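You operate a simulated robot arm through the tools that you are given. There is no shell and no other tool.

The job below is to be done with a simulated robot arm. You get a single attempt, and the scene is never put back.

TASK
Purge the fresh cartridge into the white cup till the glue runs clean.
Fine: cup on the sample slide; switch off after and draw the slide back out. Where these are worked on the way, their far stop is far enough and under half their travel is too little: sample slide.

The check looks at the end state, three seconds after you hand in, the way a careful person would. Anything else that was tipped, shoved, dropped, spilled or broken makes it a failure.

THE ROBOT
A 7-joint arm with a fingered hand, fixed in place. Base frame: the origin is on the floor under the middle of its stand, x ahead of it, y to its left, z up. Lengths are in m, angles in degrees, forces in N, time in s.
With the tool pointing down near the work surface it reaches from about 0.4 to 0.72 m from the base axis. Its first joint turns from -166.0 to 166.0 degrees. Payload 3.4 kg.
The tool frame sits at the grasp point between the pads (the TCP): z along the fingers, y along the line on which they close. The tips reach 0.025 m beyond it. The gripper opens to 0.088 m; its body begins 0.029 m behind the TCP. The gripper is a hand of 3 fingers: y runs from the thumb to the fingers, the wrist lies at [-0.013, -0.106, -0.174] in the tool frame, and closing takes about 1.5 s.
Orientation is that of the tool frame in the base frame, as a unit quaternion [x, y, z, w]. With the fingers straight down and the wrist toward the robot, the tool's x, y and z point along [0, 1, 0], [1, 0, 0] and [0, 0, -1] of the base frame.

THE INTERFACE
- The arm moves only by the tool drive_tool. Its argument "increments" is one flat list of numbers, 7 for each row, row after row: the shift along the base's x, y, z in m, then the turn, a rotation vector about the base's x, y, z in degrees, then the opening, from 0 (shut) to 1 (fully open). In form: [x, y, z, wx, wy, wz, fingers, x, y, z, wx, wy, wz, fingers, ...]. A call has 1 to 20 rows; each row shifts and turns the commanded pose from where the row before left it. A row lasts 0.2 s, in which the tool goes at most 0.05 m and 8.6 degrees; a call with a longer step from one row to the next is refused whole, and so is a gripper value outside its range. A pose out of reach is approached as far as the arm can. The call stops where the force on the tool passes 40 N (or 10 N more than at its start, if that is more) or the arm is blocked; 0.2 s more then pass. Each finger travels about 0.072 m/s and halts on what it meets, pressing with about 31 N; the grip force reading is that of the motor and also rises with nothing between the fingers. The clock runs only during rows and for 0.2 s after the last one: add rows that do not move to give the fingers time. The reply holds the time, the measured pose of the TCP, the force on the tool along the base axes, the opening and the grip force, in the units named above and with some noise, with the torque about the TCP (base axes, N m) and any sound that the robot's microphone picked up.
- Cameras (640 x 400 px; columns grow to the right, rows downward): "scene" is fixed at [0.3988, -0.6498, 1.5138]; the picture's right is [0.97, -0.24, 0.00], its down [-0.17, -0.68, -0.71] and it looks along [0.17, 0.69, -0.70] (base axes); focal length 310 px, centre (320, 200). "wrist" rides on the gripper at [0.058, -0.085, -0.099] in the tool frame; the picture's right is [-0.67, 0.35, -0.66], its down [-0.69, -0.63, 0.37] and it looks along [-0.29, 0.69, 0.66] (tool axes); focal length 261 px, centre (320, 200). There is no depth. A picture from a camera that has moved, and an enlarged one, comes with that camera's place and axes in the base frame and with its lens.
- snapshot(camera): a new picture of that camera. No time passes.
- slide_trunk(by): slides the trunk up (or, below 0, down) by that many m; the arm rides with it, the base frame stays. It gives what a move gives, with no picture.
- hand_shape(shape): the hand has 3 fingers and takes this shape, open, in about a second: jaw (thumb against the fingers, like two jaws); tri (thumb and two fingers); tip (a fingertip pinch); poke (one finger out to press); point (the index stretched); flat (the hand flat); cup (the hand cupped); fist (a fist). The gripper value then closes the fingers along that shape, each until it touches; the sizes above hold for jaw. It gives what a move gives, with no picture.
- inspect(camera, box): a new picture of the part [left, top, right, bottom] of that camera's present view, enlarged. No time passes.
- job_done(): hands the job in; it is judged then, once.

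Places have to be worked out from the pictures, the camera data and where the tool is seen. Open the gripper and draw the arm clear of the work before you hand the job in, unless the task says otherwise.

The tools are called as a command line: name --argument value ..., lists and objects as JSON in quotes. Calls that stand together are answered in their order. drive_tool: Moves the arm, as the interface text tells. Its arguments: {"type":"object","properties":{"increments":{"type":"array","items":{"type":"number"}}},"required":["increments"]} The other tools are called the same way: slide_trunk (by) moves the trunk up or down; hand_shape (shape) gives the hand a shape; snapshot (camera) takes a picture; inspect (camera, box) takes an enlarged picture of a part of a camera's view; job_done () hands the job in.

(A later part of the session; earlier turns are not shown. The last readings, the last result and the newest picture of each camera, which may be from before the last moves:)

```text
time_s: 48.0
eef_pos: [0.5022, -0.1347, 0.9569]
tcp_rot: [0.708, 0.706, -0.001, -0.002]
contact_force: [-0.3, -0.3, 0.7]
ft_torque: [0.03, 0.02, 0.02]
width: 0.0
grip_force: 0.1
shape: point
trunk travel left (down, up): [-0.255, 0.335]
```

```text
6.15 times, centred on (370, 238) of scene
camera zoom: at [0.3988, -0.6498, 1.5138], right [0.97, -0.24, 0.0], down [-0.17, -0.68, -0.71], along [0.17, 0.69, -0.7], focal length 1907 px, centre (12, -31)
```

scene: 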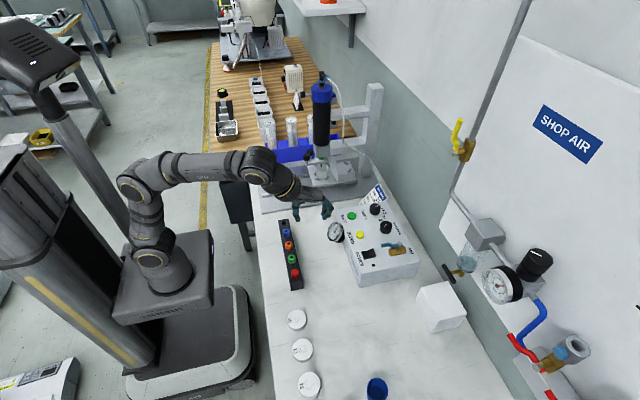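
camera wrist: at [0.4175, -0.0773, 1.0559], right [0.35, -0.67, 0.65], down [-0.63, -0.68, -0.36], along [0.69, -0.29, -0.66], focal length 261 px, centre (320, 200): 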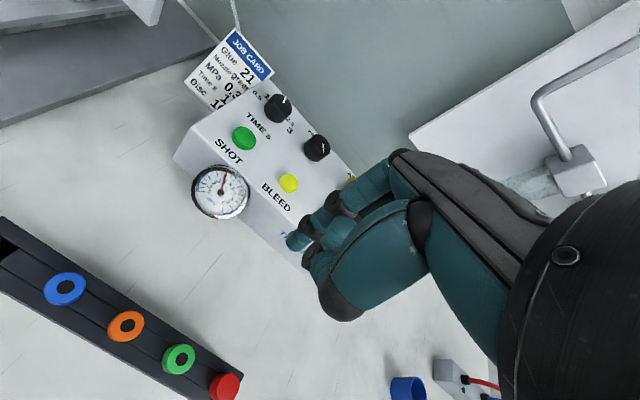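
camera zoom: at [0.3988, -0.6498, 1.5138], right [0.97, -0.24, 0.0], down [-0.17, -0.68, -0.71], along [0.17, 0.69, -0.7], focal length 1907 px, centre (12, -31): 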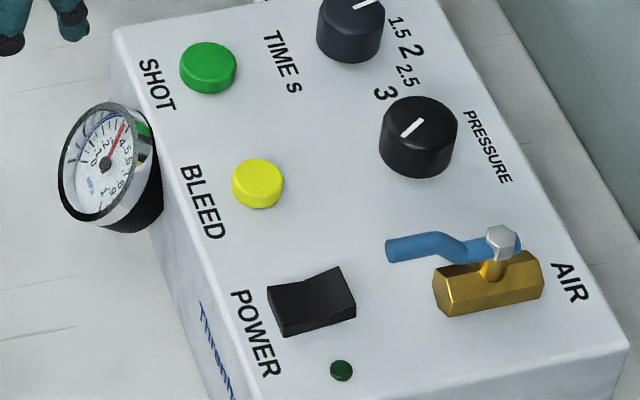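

The +x end of the rocker stands slightly higher and the LED is dark, so it is OFF and I press the +x end at about (0.654, -0.203). I move the index above it, staying about 3.5 cm high.

drive_tool --increments '[0.01, -0.02, 0, 0, 0, 0, 1, 0.015, -0.02, 0, 0, 0, 0, 1, 0.02, -0.02, -0.01, 0, 0, 0, 1, 0.02, -0.02, -0.02, 0, 0, 0, 1, 0.02, 0, -0.02, 0, 0, 0, 1, 0.013, 0, -0.02, 0, 0, 0, 1, 0, 0, 0, 0, 0, 0, 1]'

snapshot --camera "wrist"

inspect --camera "scene" --box '[320, 200, 420, 280]'

```text
time_s: 49.6
eef_pos: [0.5982, -0.2162, 0.8849]
tcp_rot: [0.708, 0.707, -0.002, -0.001]
contact_force: [-1.4, 0.1, -0.3]
ft_torque: [-0.01, -0.01, 0.02]
width: 0.0
grip_force: 0.0
shape: point
trunk travel left (down, up): [-0.255, 0.335]
```

```text
taken
camera wrist: at [0.5139, -0.1576, 0.9831], right [0.35, -0.67, 0.65], down [-0.63, -0.68, -0.36], along [0.69, -0.29, -0.66], focal length 261 px, centre (320, 200)
```

wrist: 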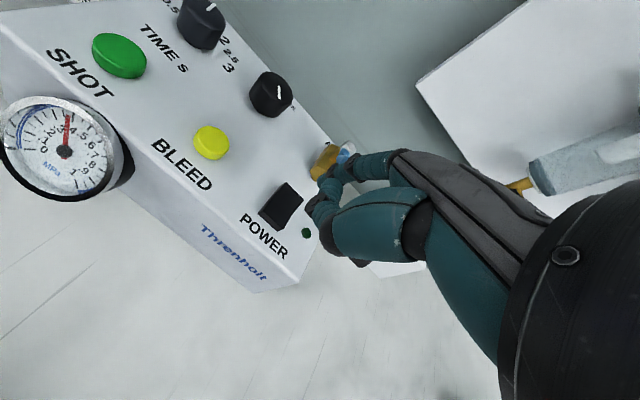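

```text
5.00 times, centred on (370, 240) of scene
camera zoom: at [0.3988, -0.6498, 1.5138], right [0.97, -0.24, 0.0], down [-0.17, -0.68, -0.71], along [0.17, 0.69, -0.7], focal length 1549 px, centre (70, 0)
```

zoom: 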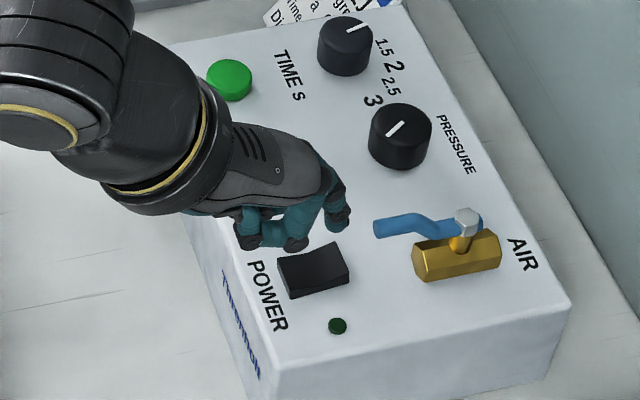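

I zoom both views to measure the index tip relative to the rocker and the lever.

inspect --camera "wrist" --box '[240, 130, 370, 260]'

inspect --camera "scene" --box '[355, 225, 400, 270]'

```text
3.08 times, centred on (305, 195) of wrist
camera zoom: at [0.5139, -0.1576, 0.9831], right [0.35, -0.67, 0.65], down [-0.63, -0.68, -0.36], along [0.69, -0.29, -0.66], focal length 802 px, centre (366, 215)
```

zoom: 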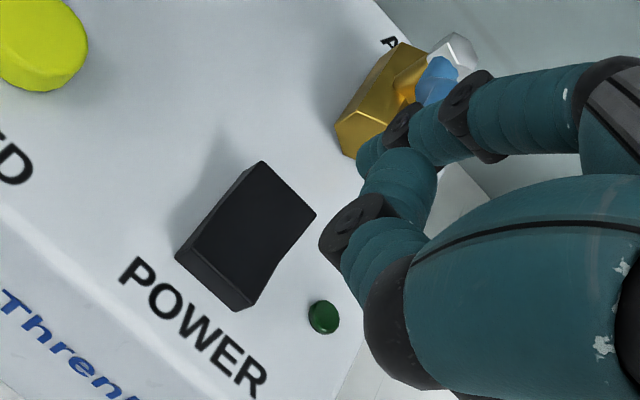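

```text
8.89 times, centred on (378, 248) of scene
camera zoom: at [0.3988, -0.6498, 1.5138], right [0.97, -0.24, 0.0], down [-0.17, -0.68, -0.71], along [0.17, 0.69, -0.7], focal length 2754 px, centre (-191, -222)
```

zoom: 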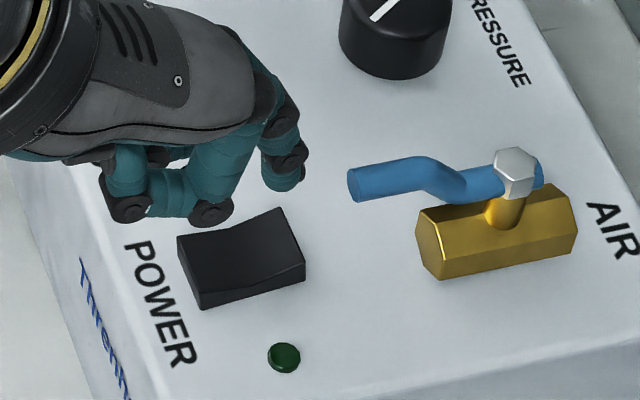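

The index tip is at about (0.654, -0.203, 0.858), right over the raised half of the rocker. I descend straight down, slowly toward the end.

drive_tool --increments '[-0.001, 0, -0.012, 0, 0, 0, 1, 0, 0, -0.008, 0, 0, 0, 1, 0, 0, -0.004, 0, 0, 0, 1, 0, 0, 0, 0, 0, 0, 1]'

inspect --camera "scene" --box '[355, 225, 400, 270]'

```text
time_s: 50.6
eef_pos: [0.5975, -0.2148, 0.8595]
tcp_rot: [0.707, 0.707, -0.001, -0.001]
contact_force: [0.0, 0.7, -0.7]
ft_torque: [-0.01, -0.02, 0.01]
width: 0.0001
grip_force: 0.0
shape: point
trunk travel left (down, up): [-0.255, 0.335]
```

```text
8.89 times, centred on (378, 248) of scene
camera zoom: at [0.3988, -0.6498, 1.5138], right [0.97, -0.24, 0.0], down [-0.17, -0.68, -0.71], along [0.17, 0.69, -0.7], focal length 2754 px, centre (-191, -222)
```

zoom: 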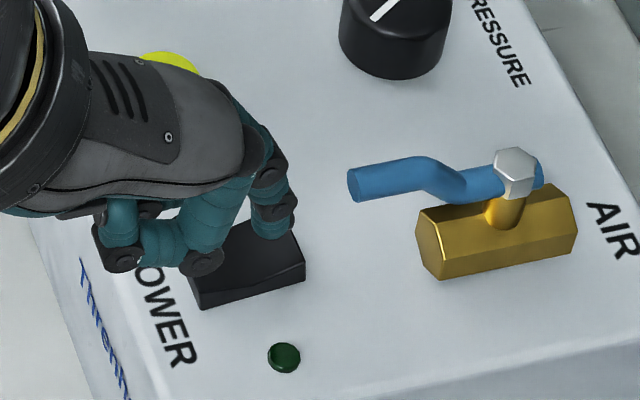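

The tip is about 8 mm above the raised end. I continue down in 2 mm steps until the switch clicks.

drive_tool --increments '[0, 0, -0.003, 0, 0, 0, 1, 0, 0, -0.003, 0, 0, 0, 1, 0, 0, -0.002, 0, 0, 0, 1, 0, 0, -0.002, 0, 0, 0, 1]'

inspect --camera "scene" --box '[355, 225, 400, 270]'

```text
time_s: 51.6
eef_pos: [0.5971, -0.2158, 0.8501]
tcp_rot: [0.707, 0.707, -0.002, -0.002]
contact_force: [-0.4, 0.2, 0.0]
ft_torque: [-0.01, -0.03, 0.02]
width: 0.0
grip_force: 0.0
shape: point
trunk travel left (down, up): [-0.255, 0.335]
```

```text
8.89 times, centred on (378, 248) of scene
camera zoom: at [0.3988, -0.6498, 1.5138], right [0.97, -0.24, 0.0], down [-0.17, -0.68, -0.71], along [0.17, 0.69, -0.7], focal length 2754 px, centre (-191, -222)
```

zoom: 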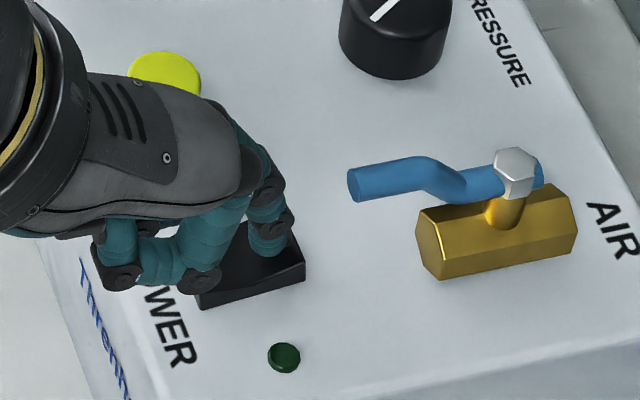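

No contact yet, so I keep stepping down.

drive_tool --increments '[0, 0, -0.002, 0, 0, 0, 1, 0, 0, -0.002, 0, 0, 0, 1, 0, 0, -0.001, 0, 0, 0, 1]'

inspect --camera "scene" --box '[355, 225, 400, 270]'

```text
time_s: 52.5
eef_pos: [0.5974, -0.2158, 0.8457]
tcp_rot: [0.708, 0.707, -0.001, -0.001]
contact_force: [0.9, 0.4, 3.3]
ft_torque: [0.06, -0.16, 0.02]
width: 0.0
grip_force: 0.1
shape: point
trunk travel left (down, up): [-0.255, 0.335]
```

```text
8.89 times, centred on (378, 248) of scene
camera zoom: at [0.3988, -0.6498, 1.5138], right [0.97, -0.24, 0.0], down [-0.17, -0.68, -0.71], along [0.17, 0.69, -0.7], focal length 2754 px, centre (-191, -222)
```

zoom: 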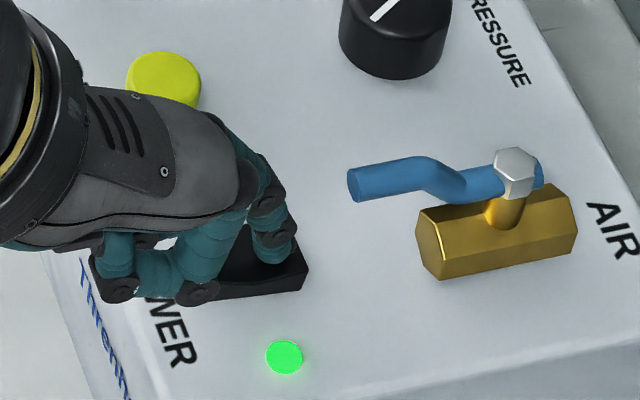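

The LED is lit: power is on. I lift off and move the index above the yellow BLEED button at (0.644, -0.132).

drive_tool --increments '[0, 0, 0.01, 0, 0, 0, 1, 0, 0, 0.02, 0, 0, 0, 1, -0.003, 0.025, 0, 0, 0, 0, 1, -0.003, 0.025, 0, 0, 0, 0, 1, -0.003, 0.02, 0, 0, 0, 0, 1, 0, 0, 0, 0, 0, 0, 1]'

inspect --camera "scene" --box '[340, 205, 400, 265]'

inspect --camera "wrist" --box '[230, 120, 390, 260]'

inspect --camera "scene" --box '[295, 130, 355, 190]'

```text
time_s: 53.9
eef_pos: [0.5906, -0.144, 0.8768]
tcp_rot: [0.708, 0.707, -0.001, -0.002]
contact_force: [0.7, 0.3, 0.0]
ft_torque: [0.03, -0.04, -0.01]
width: 0.0
grip_force: 0.0
shape: point
trunk travel left (down, up): [-0.255, 0.335]
```

```text
6.67 times, centred on (370, 235) of scene
camera zoom: at [0.3988, -0.6498, 1.5138], right [0.97, -0.24, 0.0], down [-0.17, -0.68, -0.71], along [0.17, 0.69, -0.7], focal length 2066 px, centre (-13, -33)
```

zoom: 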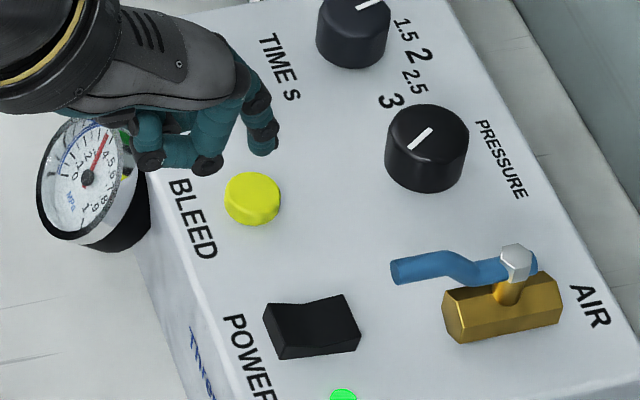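

```text
2.86 times, centred on (310, 190) of wrist
camera zoom: at [0.5066, -0.0863, 0.9754], right [0.35, -0.67, 0.65], down [-0.63, -0.68, -0.36], along [0.69, -0.29, -0.66], focal length 745 px, centre (349, 229)
```

zoom: 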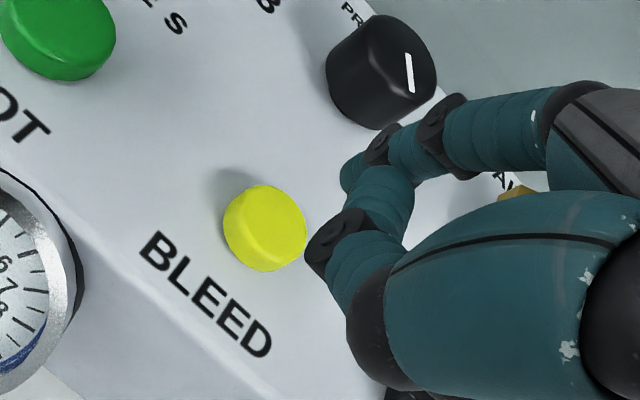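

```text
6.67 times, centred on (325, 160) of scene
camera zoom: at [0.3988, -0.6498, 1.5138], right [0.97, -0.24, 0.0], down [-0.17, -0.68, -0.71], along [0.17, 0.69, -0.7], focal length 2066 px, centre (287, 467)
```

zoom: 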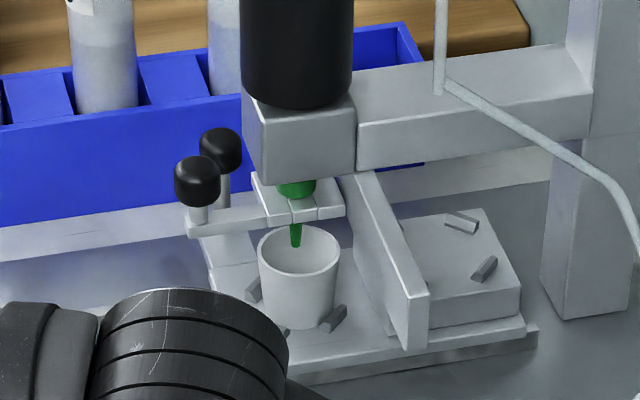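

The index is over BLEED and the nozzle and cup are visible to the scene camera. I descend to just above the button.

drive_tool --increments '[-0.001, 0, -0.012, 0, 0, 0, 1, 0, 0, -0.008, 0, 0, 0, 1, 0, 0, -0.004, 0, 0, 0, 1]'

inspect --camera "scene" --box '[340, 205, 400, 265]'

```text
time_s: 54.6
eef_pos: [0.5887, -0.1449, 0.8536]
tcp_rot: [0.707, 0.707, -0.001, -0.001]
contact_force: [1.0, 1.2, -0.1]
ft_torque: [-0.02, -0.02, -0.01]
width: 0.0
grip_force: 0.1
shape: point
trunk travel left (down, up): [-0.255, 0.335]
```

```text
6.67 times, centred on (370, 235) of scene
camera zoom: at [0.3988, -0.6498, 1.5138], right [0.97, -0.24, 0.0], down [-0.17, -0.68, -0.71], along [0.17, 0.69, -0.7], focal length 2066 px, centre (-13, -33)
```

zoom: 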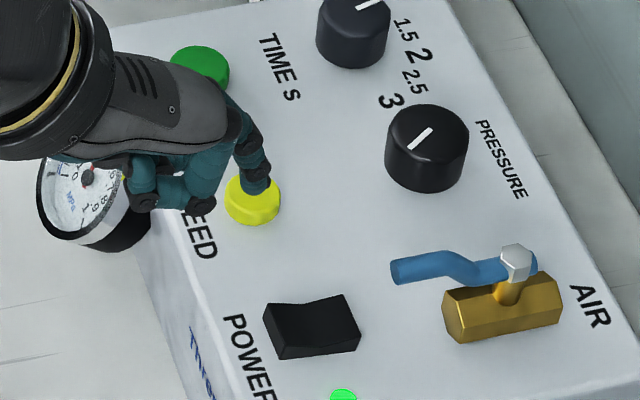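

The tip is just above the button, so I press down in 2 mm steps.

drive_tool --increments '[0, 0, -0.002, 0, 0, 0, 1, 0, 0, -0.002, 0, 0, 0, 1, 0, 0, -0.002, 0, 0, 0, 1]'

inspect --camera "scene" --box '[295, 130, 355, 190]'

inspect --camera "scene" --box '[340, 205, 400, 265]'

```text
time_s: 55.5
eef_pos: [0.5881, -0.1455, 0.8478]
tcp_rot: [0.707, 0.707, -0.001, -0.001]
contact_force: [-0.8, 1.1, 0.3]
ft_torque: [0.0, -0.06, 0.02]
width: 0.0004
grip_force: 0.0
shape: point
trunk travel left (down, up): [-0.255, 0.335]
```

```text
6.67 times, centred on (325, 160) of scene
camera zoom: at [0.3988, -0.6498, 1.5138], right [0.97, -0.24, 0.0], down [-0.17, -0.68, -0.71], along [0.17, 0.69, -0.7], focal length 2066 px, centre (287, 467)
```

zoom: 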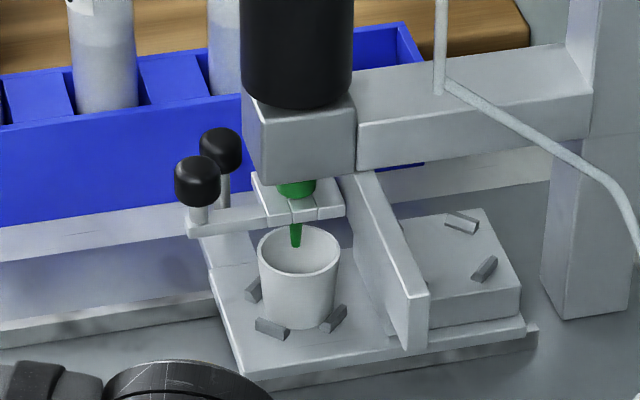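

```text
6.67 times, centred on (370, 235) of scene
camera zoom: at [0.3988, -0.6498, 1.5138], right [0.97, -0.24, 0.0], down [-0.17, -0.68, -0.71], along [0.17, 0.69, -0.7], focal length 2066 px, centre (-13, -33)
```

zoom: 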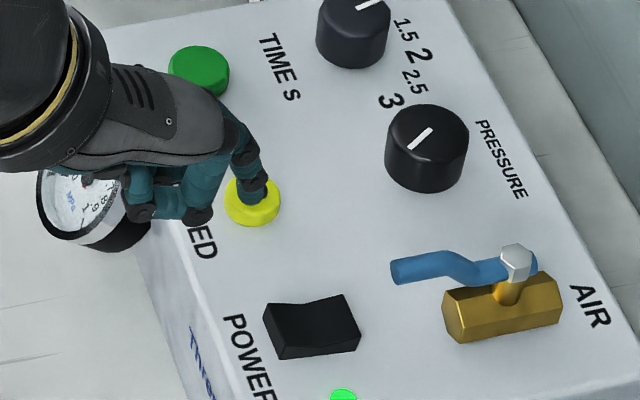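

The tip is just touching. I press 2–4 mm further and watch the nozzle.

drive_tool --increments '[0, 0, -0.002, 0, 0, 0, 1, 0, 0, -0.002, 0, 0, 0, 1]'

inspect --camera "scene" --box '[305, 140, 345, 185]'

inspect --camera "scene" --box '[325, 205, 385, 265]'

```text
time_s: 56.0
eef_pos: [0.5898, -0.1445, 0.8435]
tcp_rot: [0.708, 0.706, 0.0, 0.0]
contact_force: [-1.2, 0.0, 2.8]
ft_torque: [-0.01, -0.17, 0.04]
width: 0.0
grip_force: 0.0
shape: point
trunk travel left (down, up): [-0.255, 0.335]
heard: click
```

```text
8.89 times, centred on (325, 162) of scene
camera zoom: at [0.3988, -0.6498, 1.5138], right [0.97, -0.24, 0.0], down [-0.17, -0.68, -0.71], along [0.17, 0.69, -0.7], focal length 2754 px, centre (276, 533)
```

zoom: 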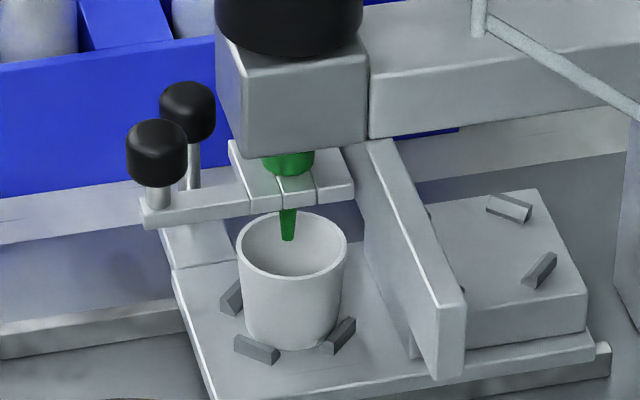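

```text
6.67 times, centred on (355, 235) of scene
camera zoom: at [0.3988, -0.6498, 1.5138], right [0.97, -0.24, 0.0], down [-0.17, -0.68, -0.71], along [0.17, 0.69, -0.7], focal length 2066 px, centre (87, -33)
```

zoom: 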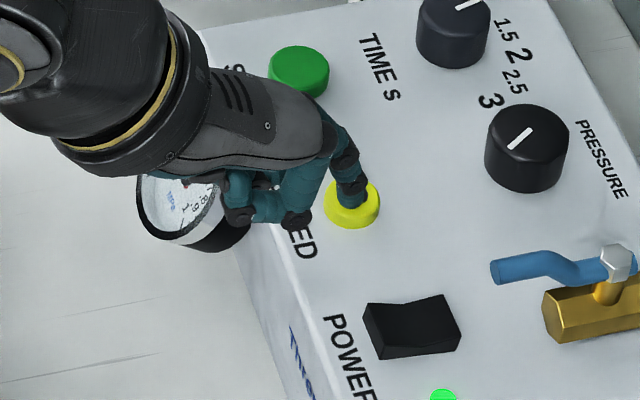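

Heard a click, so the BLEED button is down. I hold it for a moment and look at the nozzle.

drive_tool --increments '[0, 0, 0, 0, 0, 0, 1, 0, 0, 0, 0, 0, 0, 1, 0, 0, 0, 0, 0, 0, 1]'

inspect --camera "scene" --box '[305, 140, 345, 185]'

inspect --camera "scene" --box '[325, 205, 385, 265]'

```text
time_s: 56.9
eef_pos: [0.5883, -0.1434, 0.8431]
tcp_rot: [0.708, 0.706, -0.001, -0.001]
contact_force: [-0.4, -0.1, 1.7]
ft_torque: [0.03, -0.18, -0.02]
width: 0.0
grip_force: 0.1
shape: point
trunk travel left (down, up): [-0.255, 0.335]
```

```text
8.89 times, centred on (325, 162) of scene
camera zoom: at [0.3988, -0.6498, 1.5138], right [0.97, -0.24, 0.0], down [-0.17, -0.68, -0.71], along [0.17, 0.69, -0.7], focal length 2754 px, centre (276, 533)
```

zoom: 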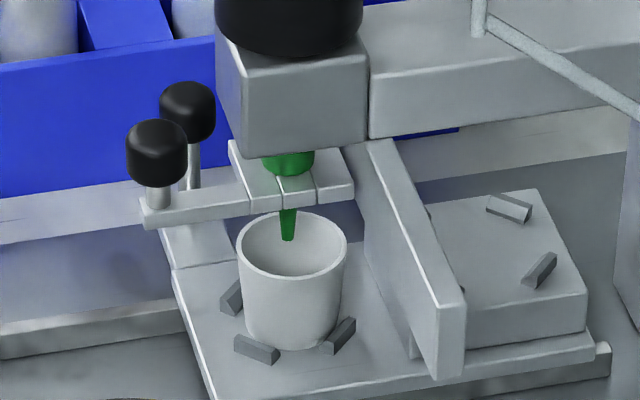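

```text
6.67 times, centred on (355, 235) of scene
camera zoom: at [0.3988, -0.6498, 1.5138], right [0.97, -0.24, 0.0], down [-0.17, -0.68, -0.71], along [0.17, 0.69, -0.7], focal length 2066 px, centre (87, -33)
```

zoom: 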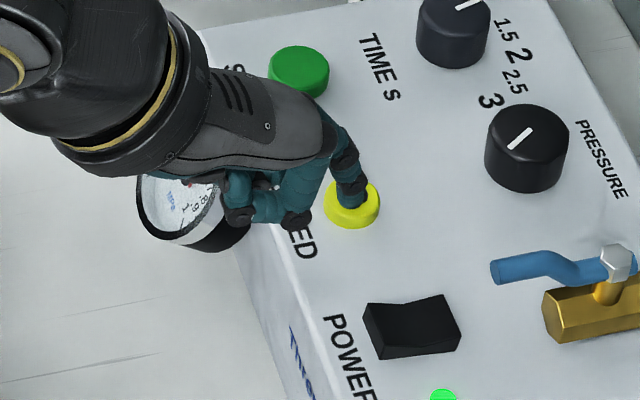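

No glue shows yet. I check the gauge from the wrist camera while still holding the button.

inspect --camera "wrist" --box '[120, 60, 360, 280]'

inspect --camera "scene" --box '[310, 150, 335, 180]'

```text
1.82 times, centred on (240, 170) of wrist
camera zoom: at [0.5041, -0.0868, 0.9422], right [0.35, -0.67, 0.65], down [-0.63, -0.68, -0.36], along [0.69, -0.29, -0.66], focal length 474 px, centre (466, 254)
```

zoom: 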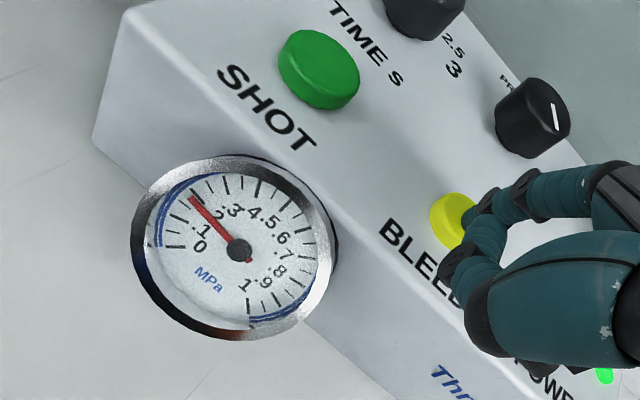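

```text
13.33 times, centred on (322, 165) of scene
camera zoom: at [0.3988, -0.6498, 1.5138], right [0.97, -0.24, 0.0], down [-0.17, -0.68, -0.71], along [0.17, 0.69, -0.7], focal length 4132 px, centre (287, 667)
```

zoom: 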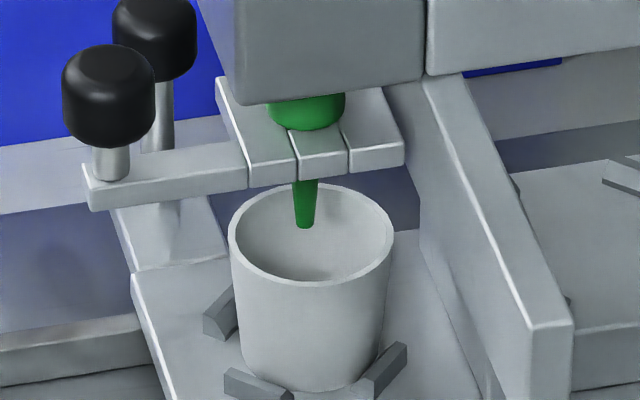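

The gauge has fallen to about 0.15 MPa, so BLEED vents the air and does not push glue. I release it right away and see whether the pressure recovers; the purge will then be by SHOT.

drive_tool --increments '[0, 0, 0.01, 0, 0, 0, 1, 0, 0, 0.02, 0, 0, 0, 1, 0, 0, 0, 0, 0, 0, 1, 0, 0, 0, 0, 0, 0, 1, 0, 0, 0, 0, 0, 0, 1]'

inspect --camera "wrist" --box '[120, 60, 360, 280]'

inspect --camera "scene" --box '[305, 140, 345, 185]'

```text
time_s: 58.0
eef_pos: [0.5876, -0.1438, 0.8719]
tcp_rot: [0.708, 0.707, 0.0, -0.001]
contact_force: [-0.2, 0.5, 0.3]
ft_torque: [-0.01, 0.01, -0.04]
width: 0.0001
grip_force: 0.0
shape: point
trunk travel left (down, up): [-0.255, 0.335]
```

```text
1.82 times, centred on (240, 170) of wrist
camera zoom: at [0.5038, -0.0859, 0.9719], right [0.35, -0.67, 0.65], down [-0.63, -0.68, -0.36], along [0.69, -0.29, -0.66], focal length 474 px, centre (466, 254)
```

zoom: 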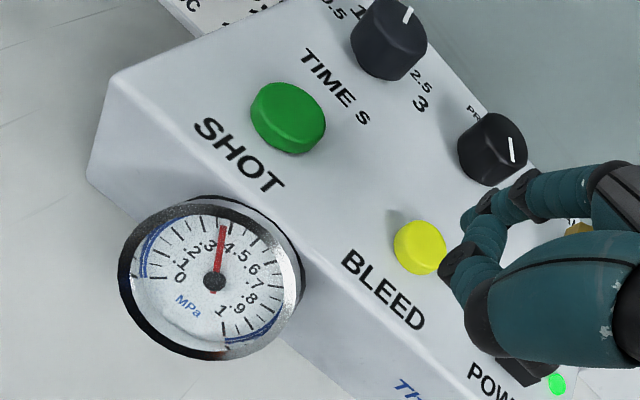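

```text
8.89 times, centred on (325, 162) of scene
camera zoom: at [0.3988, -0.6498, 1.5138], right [0.97, -0.24, 0.0], down [-0.17, -0.68, -0.71], along [0.17, 0.69, -0.7], focal length 2754 px, centre (276, 533)
```

zoom: 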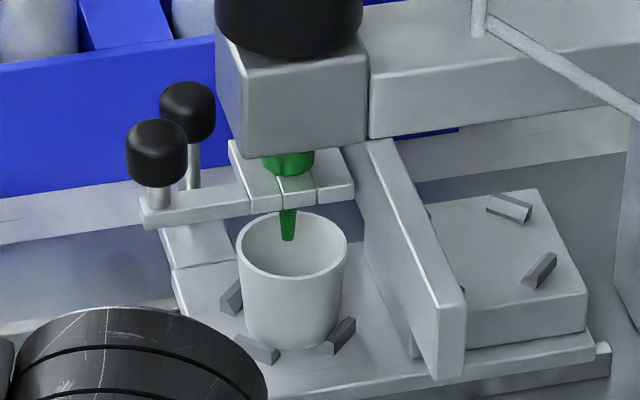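

Pressure recovered to about its earlier value (0.3+ MPa) after releasing. I move the index over the green SHOT button at (0.644, -0.059).

drive_tool --increments '[0, 0.025, 0, 0, 0, 0, 1, 0, 0.025, 0, 0, 0, 0, 1, 0, 0.0215, 0, 0, 0, 0, 1, 0, 0, -0.01, 0, 0, 0, 1, 0, 0, -0.008, 0, 0, 0, 1, 0, 0, 0, 0, 0, 0, 1]'

inspect --camera "scene" --box '[320, 190, 380, 250]'

inspect --camera "wrist" --box '[220, 100, 380, 240]'

inspect --camera "scene" --box '[305, 140, 345, 185]'

```text
time_s: 59.5
eef_pos: [0.5906, -0.0757, 0.8552]
tcp_rot: [0.707, 0.707, -0.002, -0.001]
contact_force: [-1.2, 0.3, 0.1]
ft_torque: [0.02, 0.01, 0.0]
width: 0.0
grip_force: 0.2
shape: point
trunk travel left (down, up): [-0.255, 0.335]
```

```text
6.67 times, centred on (350, 220) of scene
camera zoom: at [0.3988, -0.6498, 1.5138], right [0.97, -0.24, 0.0], down [-0.17, -0.68, -0.71], along [0.17, 0.69, -0.7], focal length 2066 px, centre (120, 67)
```

zoom: 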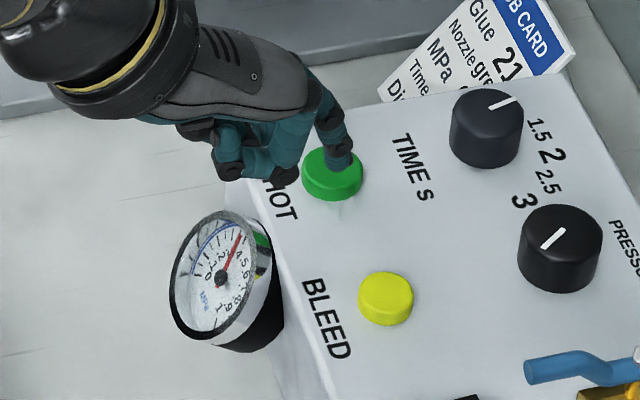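

```text
2.86 times, centred on (300, 170) of wrist
camera zoom: at [0.5056, -0.0168, 0.9541], right [0.35, -0.67, 0.65], down [-0.63, -0.68, -0.36], along [0.69, -0.29, -0.66], focal length 745 px, centre (377, 286)
```

zoom: 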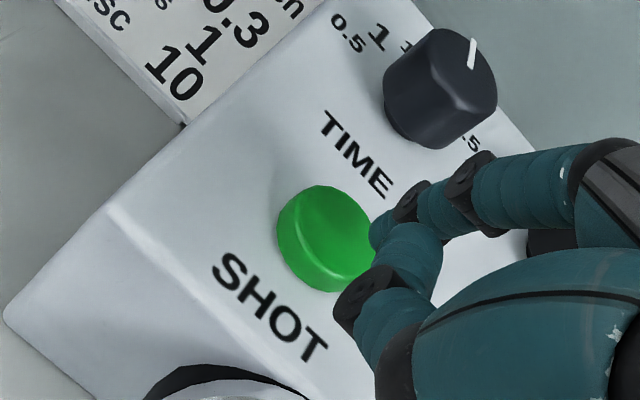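

```text
8.89 times, centred on (325, 162) of scene
camera zoom: at [0.3988, -0.6498, 1.5138], right [0.97, -0.24, 0.0], down [-0.17, -0.68, -0.71], along [0.17, 0.69, -0.7], focal length 2754 px, centre (276, 533)
```

zoom: 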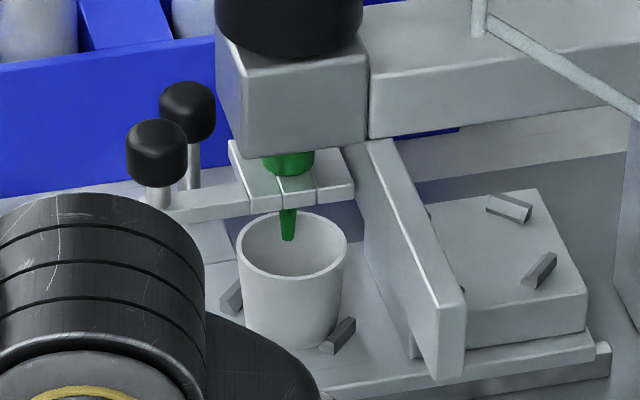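

The tip is a bit off centre, so I shift (-2.5, +4) mm and press down in small steps.

drive_tool --increments '[-0.0025, 0.004, 0, 0, 0, 0, 1, 0, 0, -0.003, 0, 0, 0, 1, 0, 0, -0.002, 0, 0, 0, 1, 0, 0, -0.002, 0, 0, 0, 1]'

inspect --camera "scene" --box '[310, 150, 335, 180]'

inspect --camera "scene" --box '[320, 190, 380, 250]'

```text
time_s: 60.5
eef_pos: [0.5886, -0.0696, 0.8487]
tcp_rot: [0.708, 0.706, -0.002, -0.001]
contact_force: [0.1, -0.8, 0.0]
ft_torque: [0.0, 0.04, -0.05]
width: 0.0
grip_force: 0.0
shape: point
trunk travel left (down, up): [-0.255, 0.335]
```

```text
13.33 times, centred on (322, 165) of scene
camera zoom: at [0.3988, -0.6498, 1.5138], right [0.97, -0.24, 0.0], down [-0.17, -0.68, -0.71], along [0.17, 0.69, -0.7], focal length 4132 px, centre (287, 667)
```

zoom: 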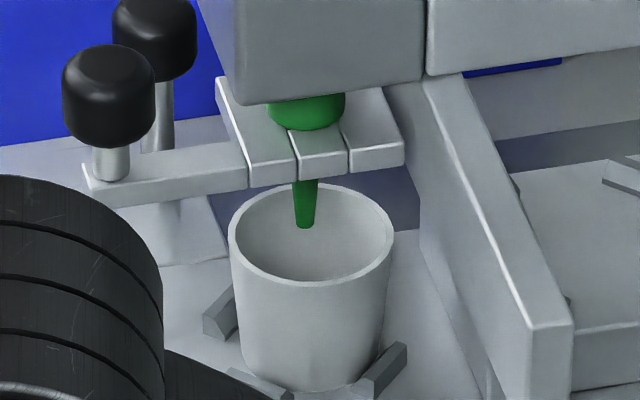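

```text
6.67 times, centred on (350, 220) of scene
camera zoom: at [0.3988, -0.6498, 1.5138], right [0.97, -0.24, 0.0], down [-0.17, -0.68, -0.71], along [0.17, 0.69, -0.7], focal length 2066 px, centre (120, 67)
```

zoom: 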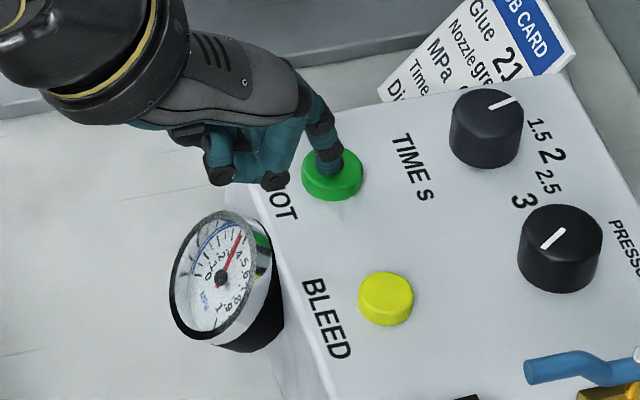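

The fingertip rests just over the middle of SHOT. I press a few mm further.

drive_tool --increments '[0, 0, -0.002, 0, 0, 0, 1, 0, 0, -0.002, 0, 0, 0, 1, 0, 0, -0.001, 0, 0, 0, 1]'

inspect --camera "scene" --box '[310, 150, 335, 180]'

inspect --camera "scene" --box '[320, 190, 380, 250]'

```text
time_s: 61.2
eef_pos: [0.5859, -0.0696, 0.8431]
tcp_rot: [0.708, 0.706, -0.001, -0.001]
contact_force: [0.0, -0.6, 3.4]
ft_torque: [0.02, -0.12, -0.02]
width: 0.0
grip_force: 0.1
shape: point
trunk travel left (down, up): [-0.255, 0.335]
heard: click
```

```text
13.33 times, centred on (322, 165) of scene
camera zoom: at [0.3988, -0.6498, 1.5138], right [0.97, -0.24, 0.0], down [-0.17, -0.68, -0.71], along [0.17, 0.69, -0.7], focal length 4132 px, centre (287, 667)
```

zoom: 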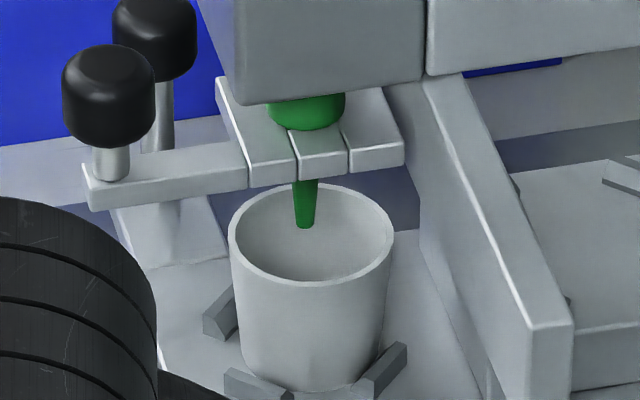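

```text
6.67 times, centred on (350, 220) of scene
camera zoom: at [0.3988, -0.6498, 1.5138], right [0.97, -0.24, 0.0], down [-0.17, -0.68, -0.71], along [0.17, 0.69, -0.7], focal length 2066 px, centre (120, 67)
```

zoom: 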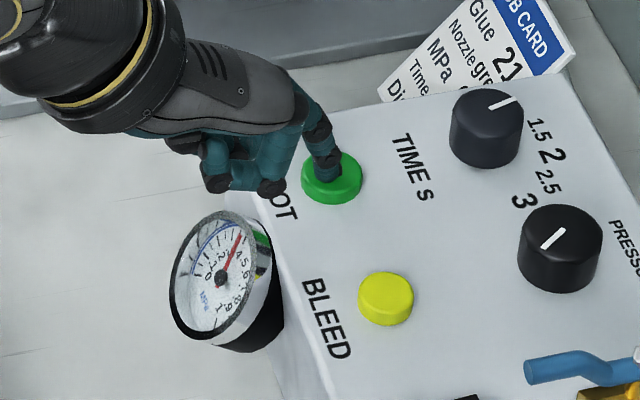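

SHOT clicked. I let a moment pass with it held and watch the nozzle.

drive_tool --increments '[0, 0, 0, 0, 0, 0, 1, 0, 0, 0, 0, 0, 0, 1]'

inspect --camera "scene" --box '[310, 150, 335, 180]'

inspect --camera "scene" --box '[300, 50, 400, 180]'

```text
time_s: 61.9
eef_pos: [0.5871, -0.0705, 0.8437]
tcp_rot: [0.708, 0.706, -0.001, -0.001]
contact_force: [0.2, -1.2, 2.9]
ft_torque: [0.01, -0.15, -0.03]
width: 0.0
grip_force: 0.0
shape: point
trunk travel left (down, up): [-0.255, 0.335]
```

```text
13.33 times, centred on (322, 165) of scene
camera zoom: at [0.3988, -0.6498, 1.5138], right [0.97, -0.24, 0.0], down [-0.17, -0.68, -0.71], along [0.17, 0.69, -0.7], focal length 4132 px, centre (287, 667)
```

zoom: 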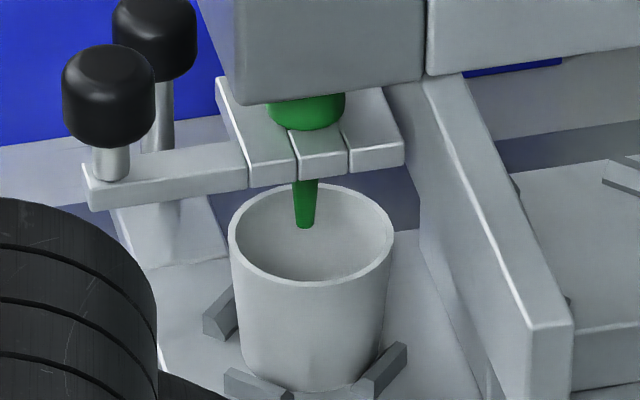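

```text
3.08 times, centred on (350, 115) of scene
camera zoom: at [0.3988, -0.6498, 1.5138], right [0.97, -0.24, 0.0], down [-0.17, -0.68, -0.71], along [0.17, 0.69, -0.7], focal length 954 px, centre (228, 462)
```

zoom: 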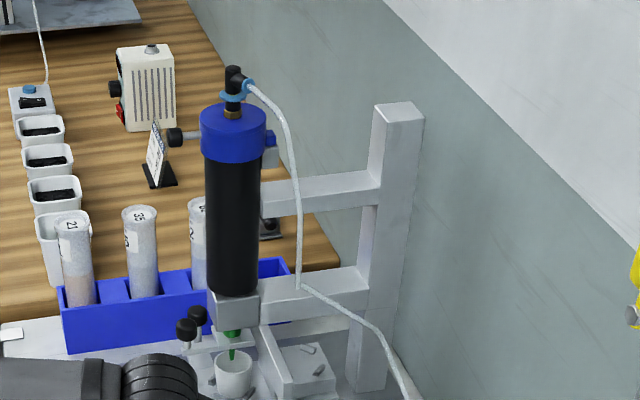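

No stream is visible yet, so I hold another second and check again, including sounds.

drive_tool --increments '[0, 0, 0, 0, 0, 0, 1, 0, 0, 0, 0, 0, 0, 1, 0, 0, 0, 0, 0, 0, 1, 0, 0, 0, 0, 0, 0, 1]'

inspect --camera "scene" --box '[310, 150, 335, 180]'

inspect --camera "wrist" --box '[100, 60, 380, 280]'

```text
time_s: 62.9
eef_pos: [0.5872, -0.0695, 0.8419]
tcp_rot: [0.707, 0.707, -0.001, -0.002]
contact_force: [-0.2, 0.7, 3.5]
ft_torque: [0.06, -0.14, -0.05]
width: 0.0001
grip_force: 0.1
shape: point
trunk travel left (down, up): [-0.255, 0.335]
```

```text
13.33 times, centred on (322, 165) of scene
camera zoom: at [0.3988, -0.6498, 1.5138], right [0.97, -0.24, 0.0], down [-0.17, -0.68, -0.71], along [0.17, 0.69, -0.7], focal length 4132 px, centre (287, 667)
```

zoom: 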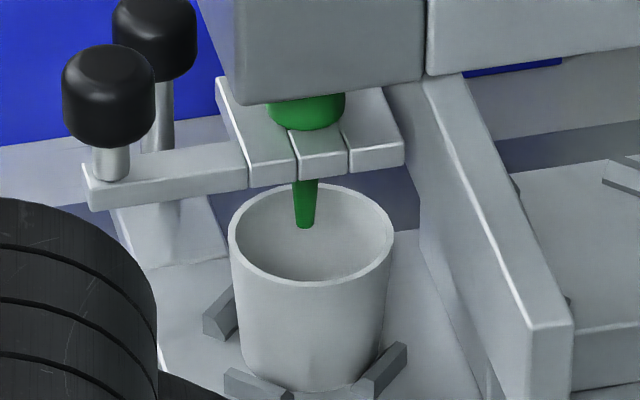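

```text
1.82 times, centred on (240, 170) of wrist
camera zoom: at [0.5021, -0.012, 0.9418], right [0.35, -0.67, 0.65], down [-0.63, -0.68, -0.36], along [0.69, -0.29, -0.66], focal length 474 px, centre (466, 254)
```

zoom: 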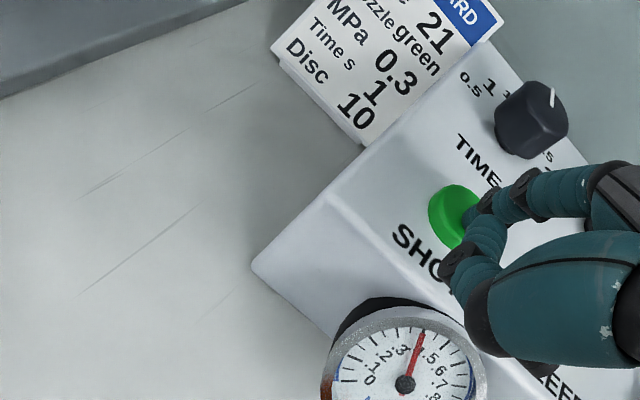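

Nothing visible after one press. I release and press again, sampling the nozzle more often.

drive_tool --increments '[0, 0, 0.006, 0, 0, 0, 1, 0, 0, 0, 0, 0, 0, 1, 0, 0, -0.003, 0, 0, 0, 1, 0, 0, -0.003, 0, 0, 0, 1]'

inspect --camera "scene" --box '[310, 150, 335, 180]'

```text
time_s: 63.9
eef_pos: [0.5854, -0.0698, 0.844]
tcp_rot: [0.708, 0.707, -0.001, -0.001]
contact_force: [-0.6, 0.0, 3.1]
ft_torque: [0.02, -0.13, 0.05]
width: 0.0
grip_force: 0.2
shape: point
trunk travel left (down, up): [-0.255, 0.335]
heard: click
```

```text
13.33 times, centred on (322, 165) of scene
camera zoom: at [0.3988, -0.6498, 1.5138], right [0.97, -0.24, 0.0], down [-0.17, -0.68, -0.71], along [0.17, 0.69, -0.7], focal length 4132 px, centre (287, 667)
```

zoom: 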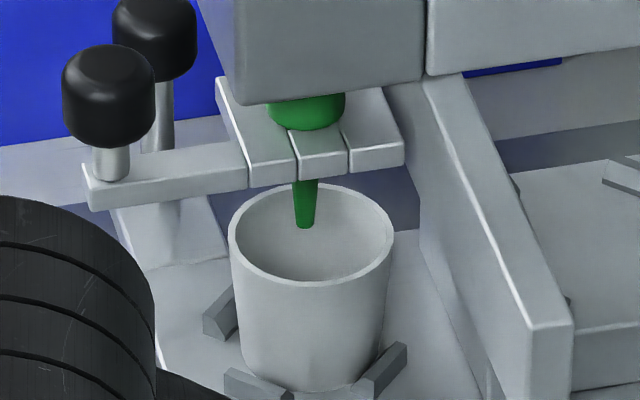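

Still nothing at this instant. I wait through the timed shot with pictures in between.

drive_tool --increments '[0, 0, 0, 0, 0, 0, 1]'

inspect --camera "scene" --box '[314, 155, 332, 175]'

```text
time_s: 64.2
eef_pos: [0.5864, -0.0692, 0.8421]
tcp_rot: [0.708, 0.707, -0.001, -0.001]
contact_force: [-0.8, 0.2, 2.4]
ft_torque: [0.01, -0.18, 0.02]
width: 0.0001
grip_force: 0.0
shape: point
trunk travel left (down, up): [-0.255, 0.335]
```

```text
16.00 times, centred on (323, 165) of scene
camera zoom: at [0.3988, -0.6498, 1.5138], right [0.97, -0.24, 0.0], down [-0.17, -0.68, -0.71], along [0.17, 0.69, -0.7], focal length 4958 px, centre (272, 760)
```

zoom: 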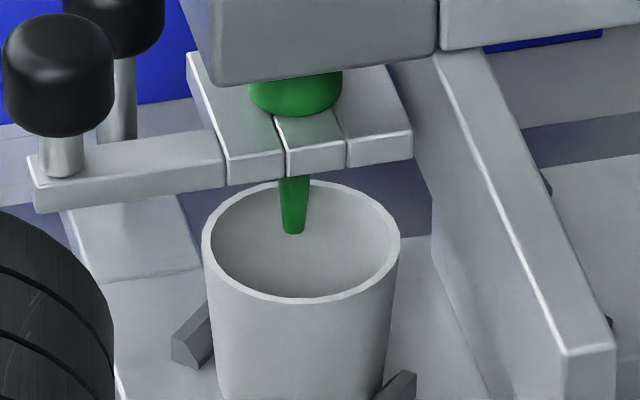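

Both presses clicked but no glue shows. A fresh cartridge may need several shots to fill the nozzle, so I give two more full shots and check.

drive_tool --increments '[0, 0, 0, 0, 0, 0, 1, 0, 0, 0, 0, 0, 0, 1, 0, 0, 0, 0, 0, 0, 1, 0, 0, 0, 0, 0, 0, 1, 0, 0, 0.006, 0, 0, 0, 1, 0, 0, 0, 0, 0, 0, 1, 0, 0, -0.003, 0, 0, 0, 1, 0, 0, -0.003, 0, 0, 0, 1, 0, 0, 0, 0, 0, 0, 1, 0, 0, 0, 0, 0, 0, 1]'

inspect --camera "scene" --box '[314, 155, 332, 175]'

inspect --camera "scene" --box '[330, 190, 420, 270]'

```text
time_s: 66.5
eef_pos: [0.5862, -0.0695, 0.8431]
tcp_rot: [0.708, 0.706, -0.001, -0.001]
contact_force: [-0.3, 0.0, 2.8]
ft_torque: [0.05, -0.13, 0.02]
width: 0.0
grip_force: 0.1
shape: point
trunk travel left (down, up): [-0.255, 0.335]
heard: click
```

```text
16.00 times, centred on (323, 165) of scene
camera zoom: at [0.3988, -0.6498, 1.5138], right [0.97, -0.24, 0.0], down [-0.17, -0.68, -0.71], along [0.17, 0.69, -0.7], focal length 4958 px, centre (272, 760)
```

zoom: 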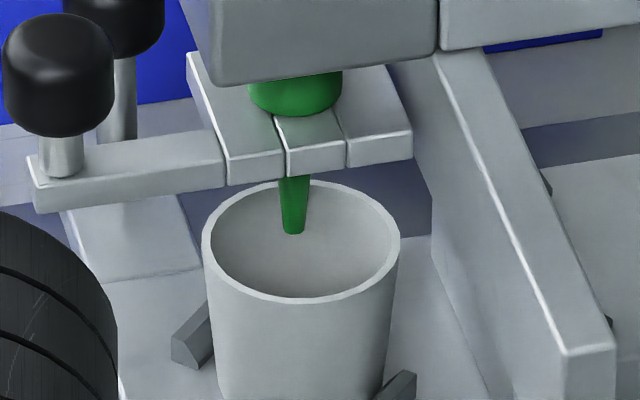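

```text
5.00 times, centred on (375, 230) of scene
camera zoom: at [0.3988, -0.6498, 1.5138], right [0.97, -0.24, 0.0], down [-0.17, -0.68, -0.71], along [0.17, 0.69, -0.7], focal length 1549 px, centre (45, 50)
```

zoom: 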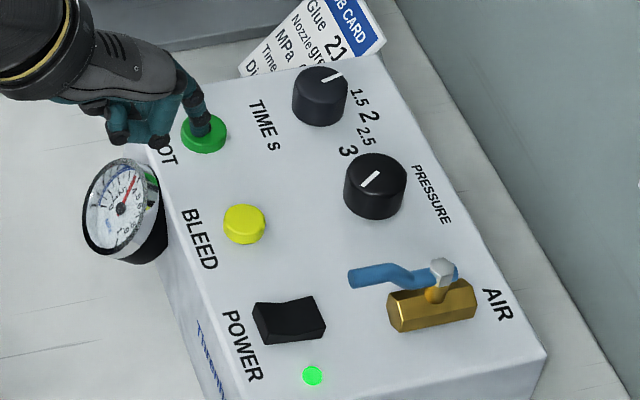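

Still no glue and no hiss, so I need a closer look at the barrel, its cap and hose, and into the cup. I lift off the button and back away toward a viewing position.

drive_tool --increments '[0, 0, 0.015, 0, 0, 0, 1, 0, 0, 0.03, 0, 0, 0, 1, -0.03, 0, 0.02, 0, 0, 0, 1, -0.03, 0.02, 0.02, 0, 0, 0, 1, -0.03, 0.04, 0.01, 0, 0, 0, 1, -0.03, 0.04, 0, 0, 0, 0, 1, -0.03, 0.04, 0, 0, 0, 0, 1, -0.03, 0.04, 0, 0, 0, 0, 1, 0, 0, 0, 0, 0, 0, 1]'

snapshot --camera "wrist"

inspect --camera "wrist" --box '[220, 40, 360, 160]'

```text
refused: row 5 steps farther than a row can; nothing moved
```

```text
taken
camera wrist: at [0.5023, -0.0122, 0.942], right [0.35, -0.67, 0.65], down [-0.63, -0.68, -0.36], along [0.69, -0.29, -0.66], focal length 261 px, centre (320, 200)
```

wrist: 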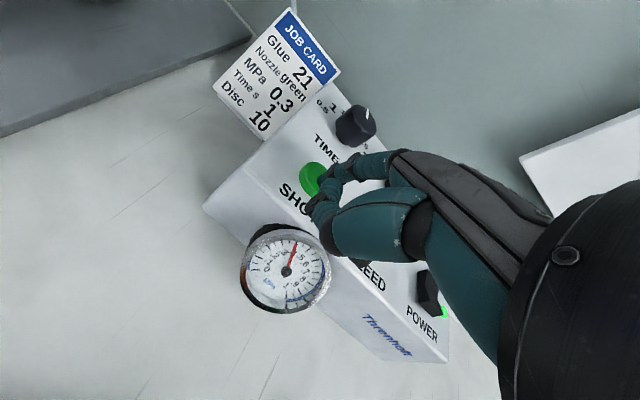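

```text
3.33 times, centred on (290, 100) of wrist
camera zoom: at [0.5023, -0.0122, 0.942], right [0.35, -0.67, 0.65], down [-0.63, -0.68, -0.36], along [0.69, -0.29, -0.66], focal length 869 px, centre (420, 533)
```

zoom: 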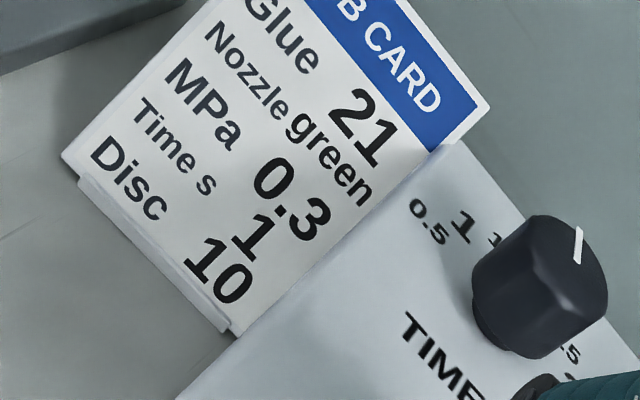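

The call was refused for one step being too long, so I redo it with smaller steps.

drive_tool --increments '[0, 0, 0.015, 0, 0, 0, 1, 0, 0, 0.03, 0, 0, 0, 1, -0.03, 0, 0.02, 0, 0, 0, 1, -0.03, 0.02, 0.02, 0, 0, 0, 1, -0.028, 0.035, 0.01, 0, 0, 0, 1, -0.028, 0.035, 0, 0, 0, 0, 1, -0.028, 0.035, 0, 0, 0, 0, 1, -0.028, 0.035, 0, 0, 0, 0, 1, 0, 0, 0, 0, 0, 0, 1]'

snapshot --camera "wrist"

inspect --camera "scene" --box '[295, 60, 385, 180]'

```text
time_s: 68.5
eef_pos: [0.414, 0.0903, 0.9377]
tcp_rot: [0.708, 0.706, -0.002, -0.001]
contact_force: [-0.2, 0.4, -0.1]
ft_torque: [0.01, -0.01, -0.01]
width: 0.0
grip_force: 0.2
shape: point
trunk travel left (down, up): [-0.255, 0.335]
```

```text
taken
camera wrist: at [0.329, 0.1482, 1.0362], right [0.35, -0.67, 0.65], down [-0.63, -0.68, -0.36], along [0.69, -0.29, -0.66], focal length 261 px, centre (320, 200)
```

wrist: 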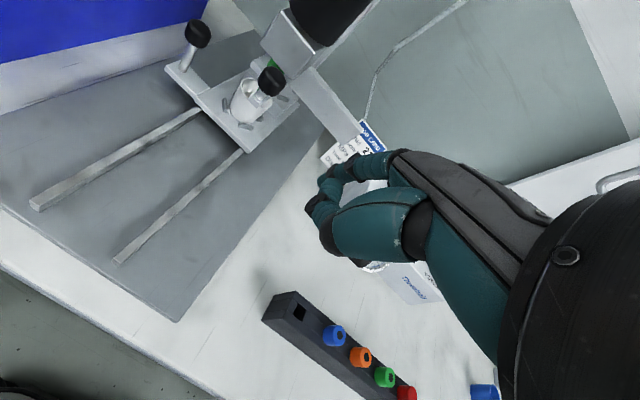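

```text
3.33 times, centred on (340, 120) of scene
camera zoom: at [0.3988, -0.6498, 1.5138], right [0.97, -0.24, 0.0], down [-0.17, -0.68, -0.71], along [0.17, 0.69, -0.7], focal length 1033 px, centre (253, 467)
```

zoom: 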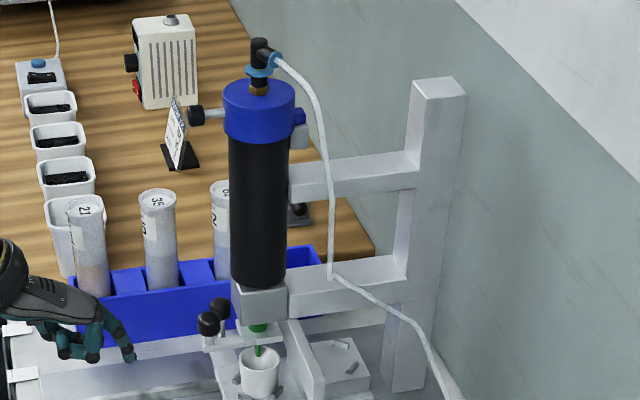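

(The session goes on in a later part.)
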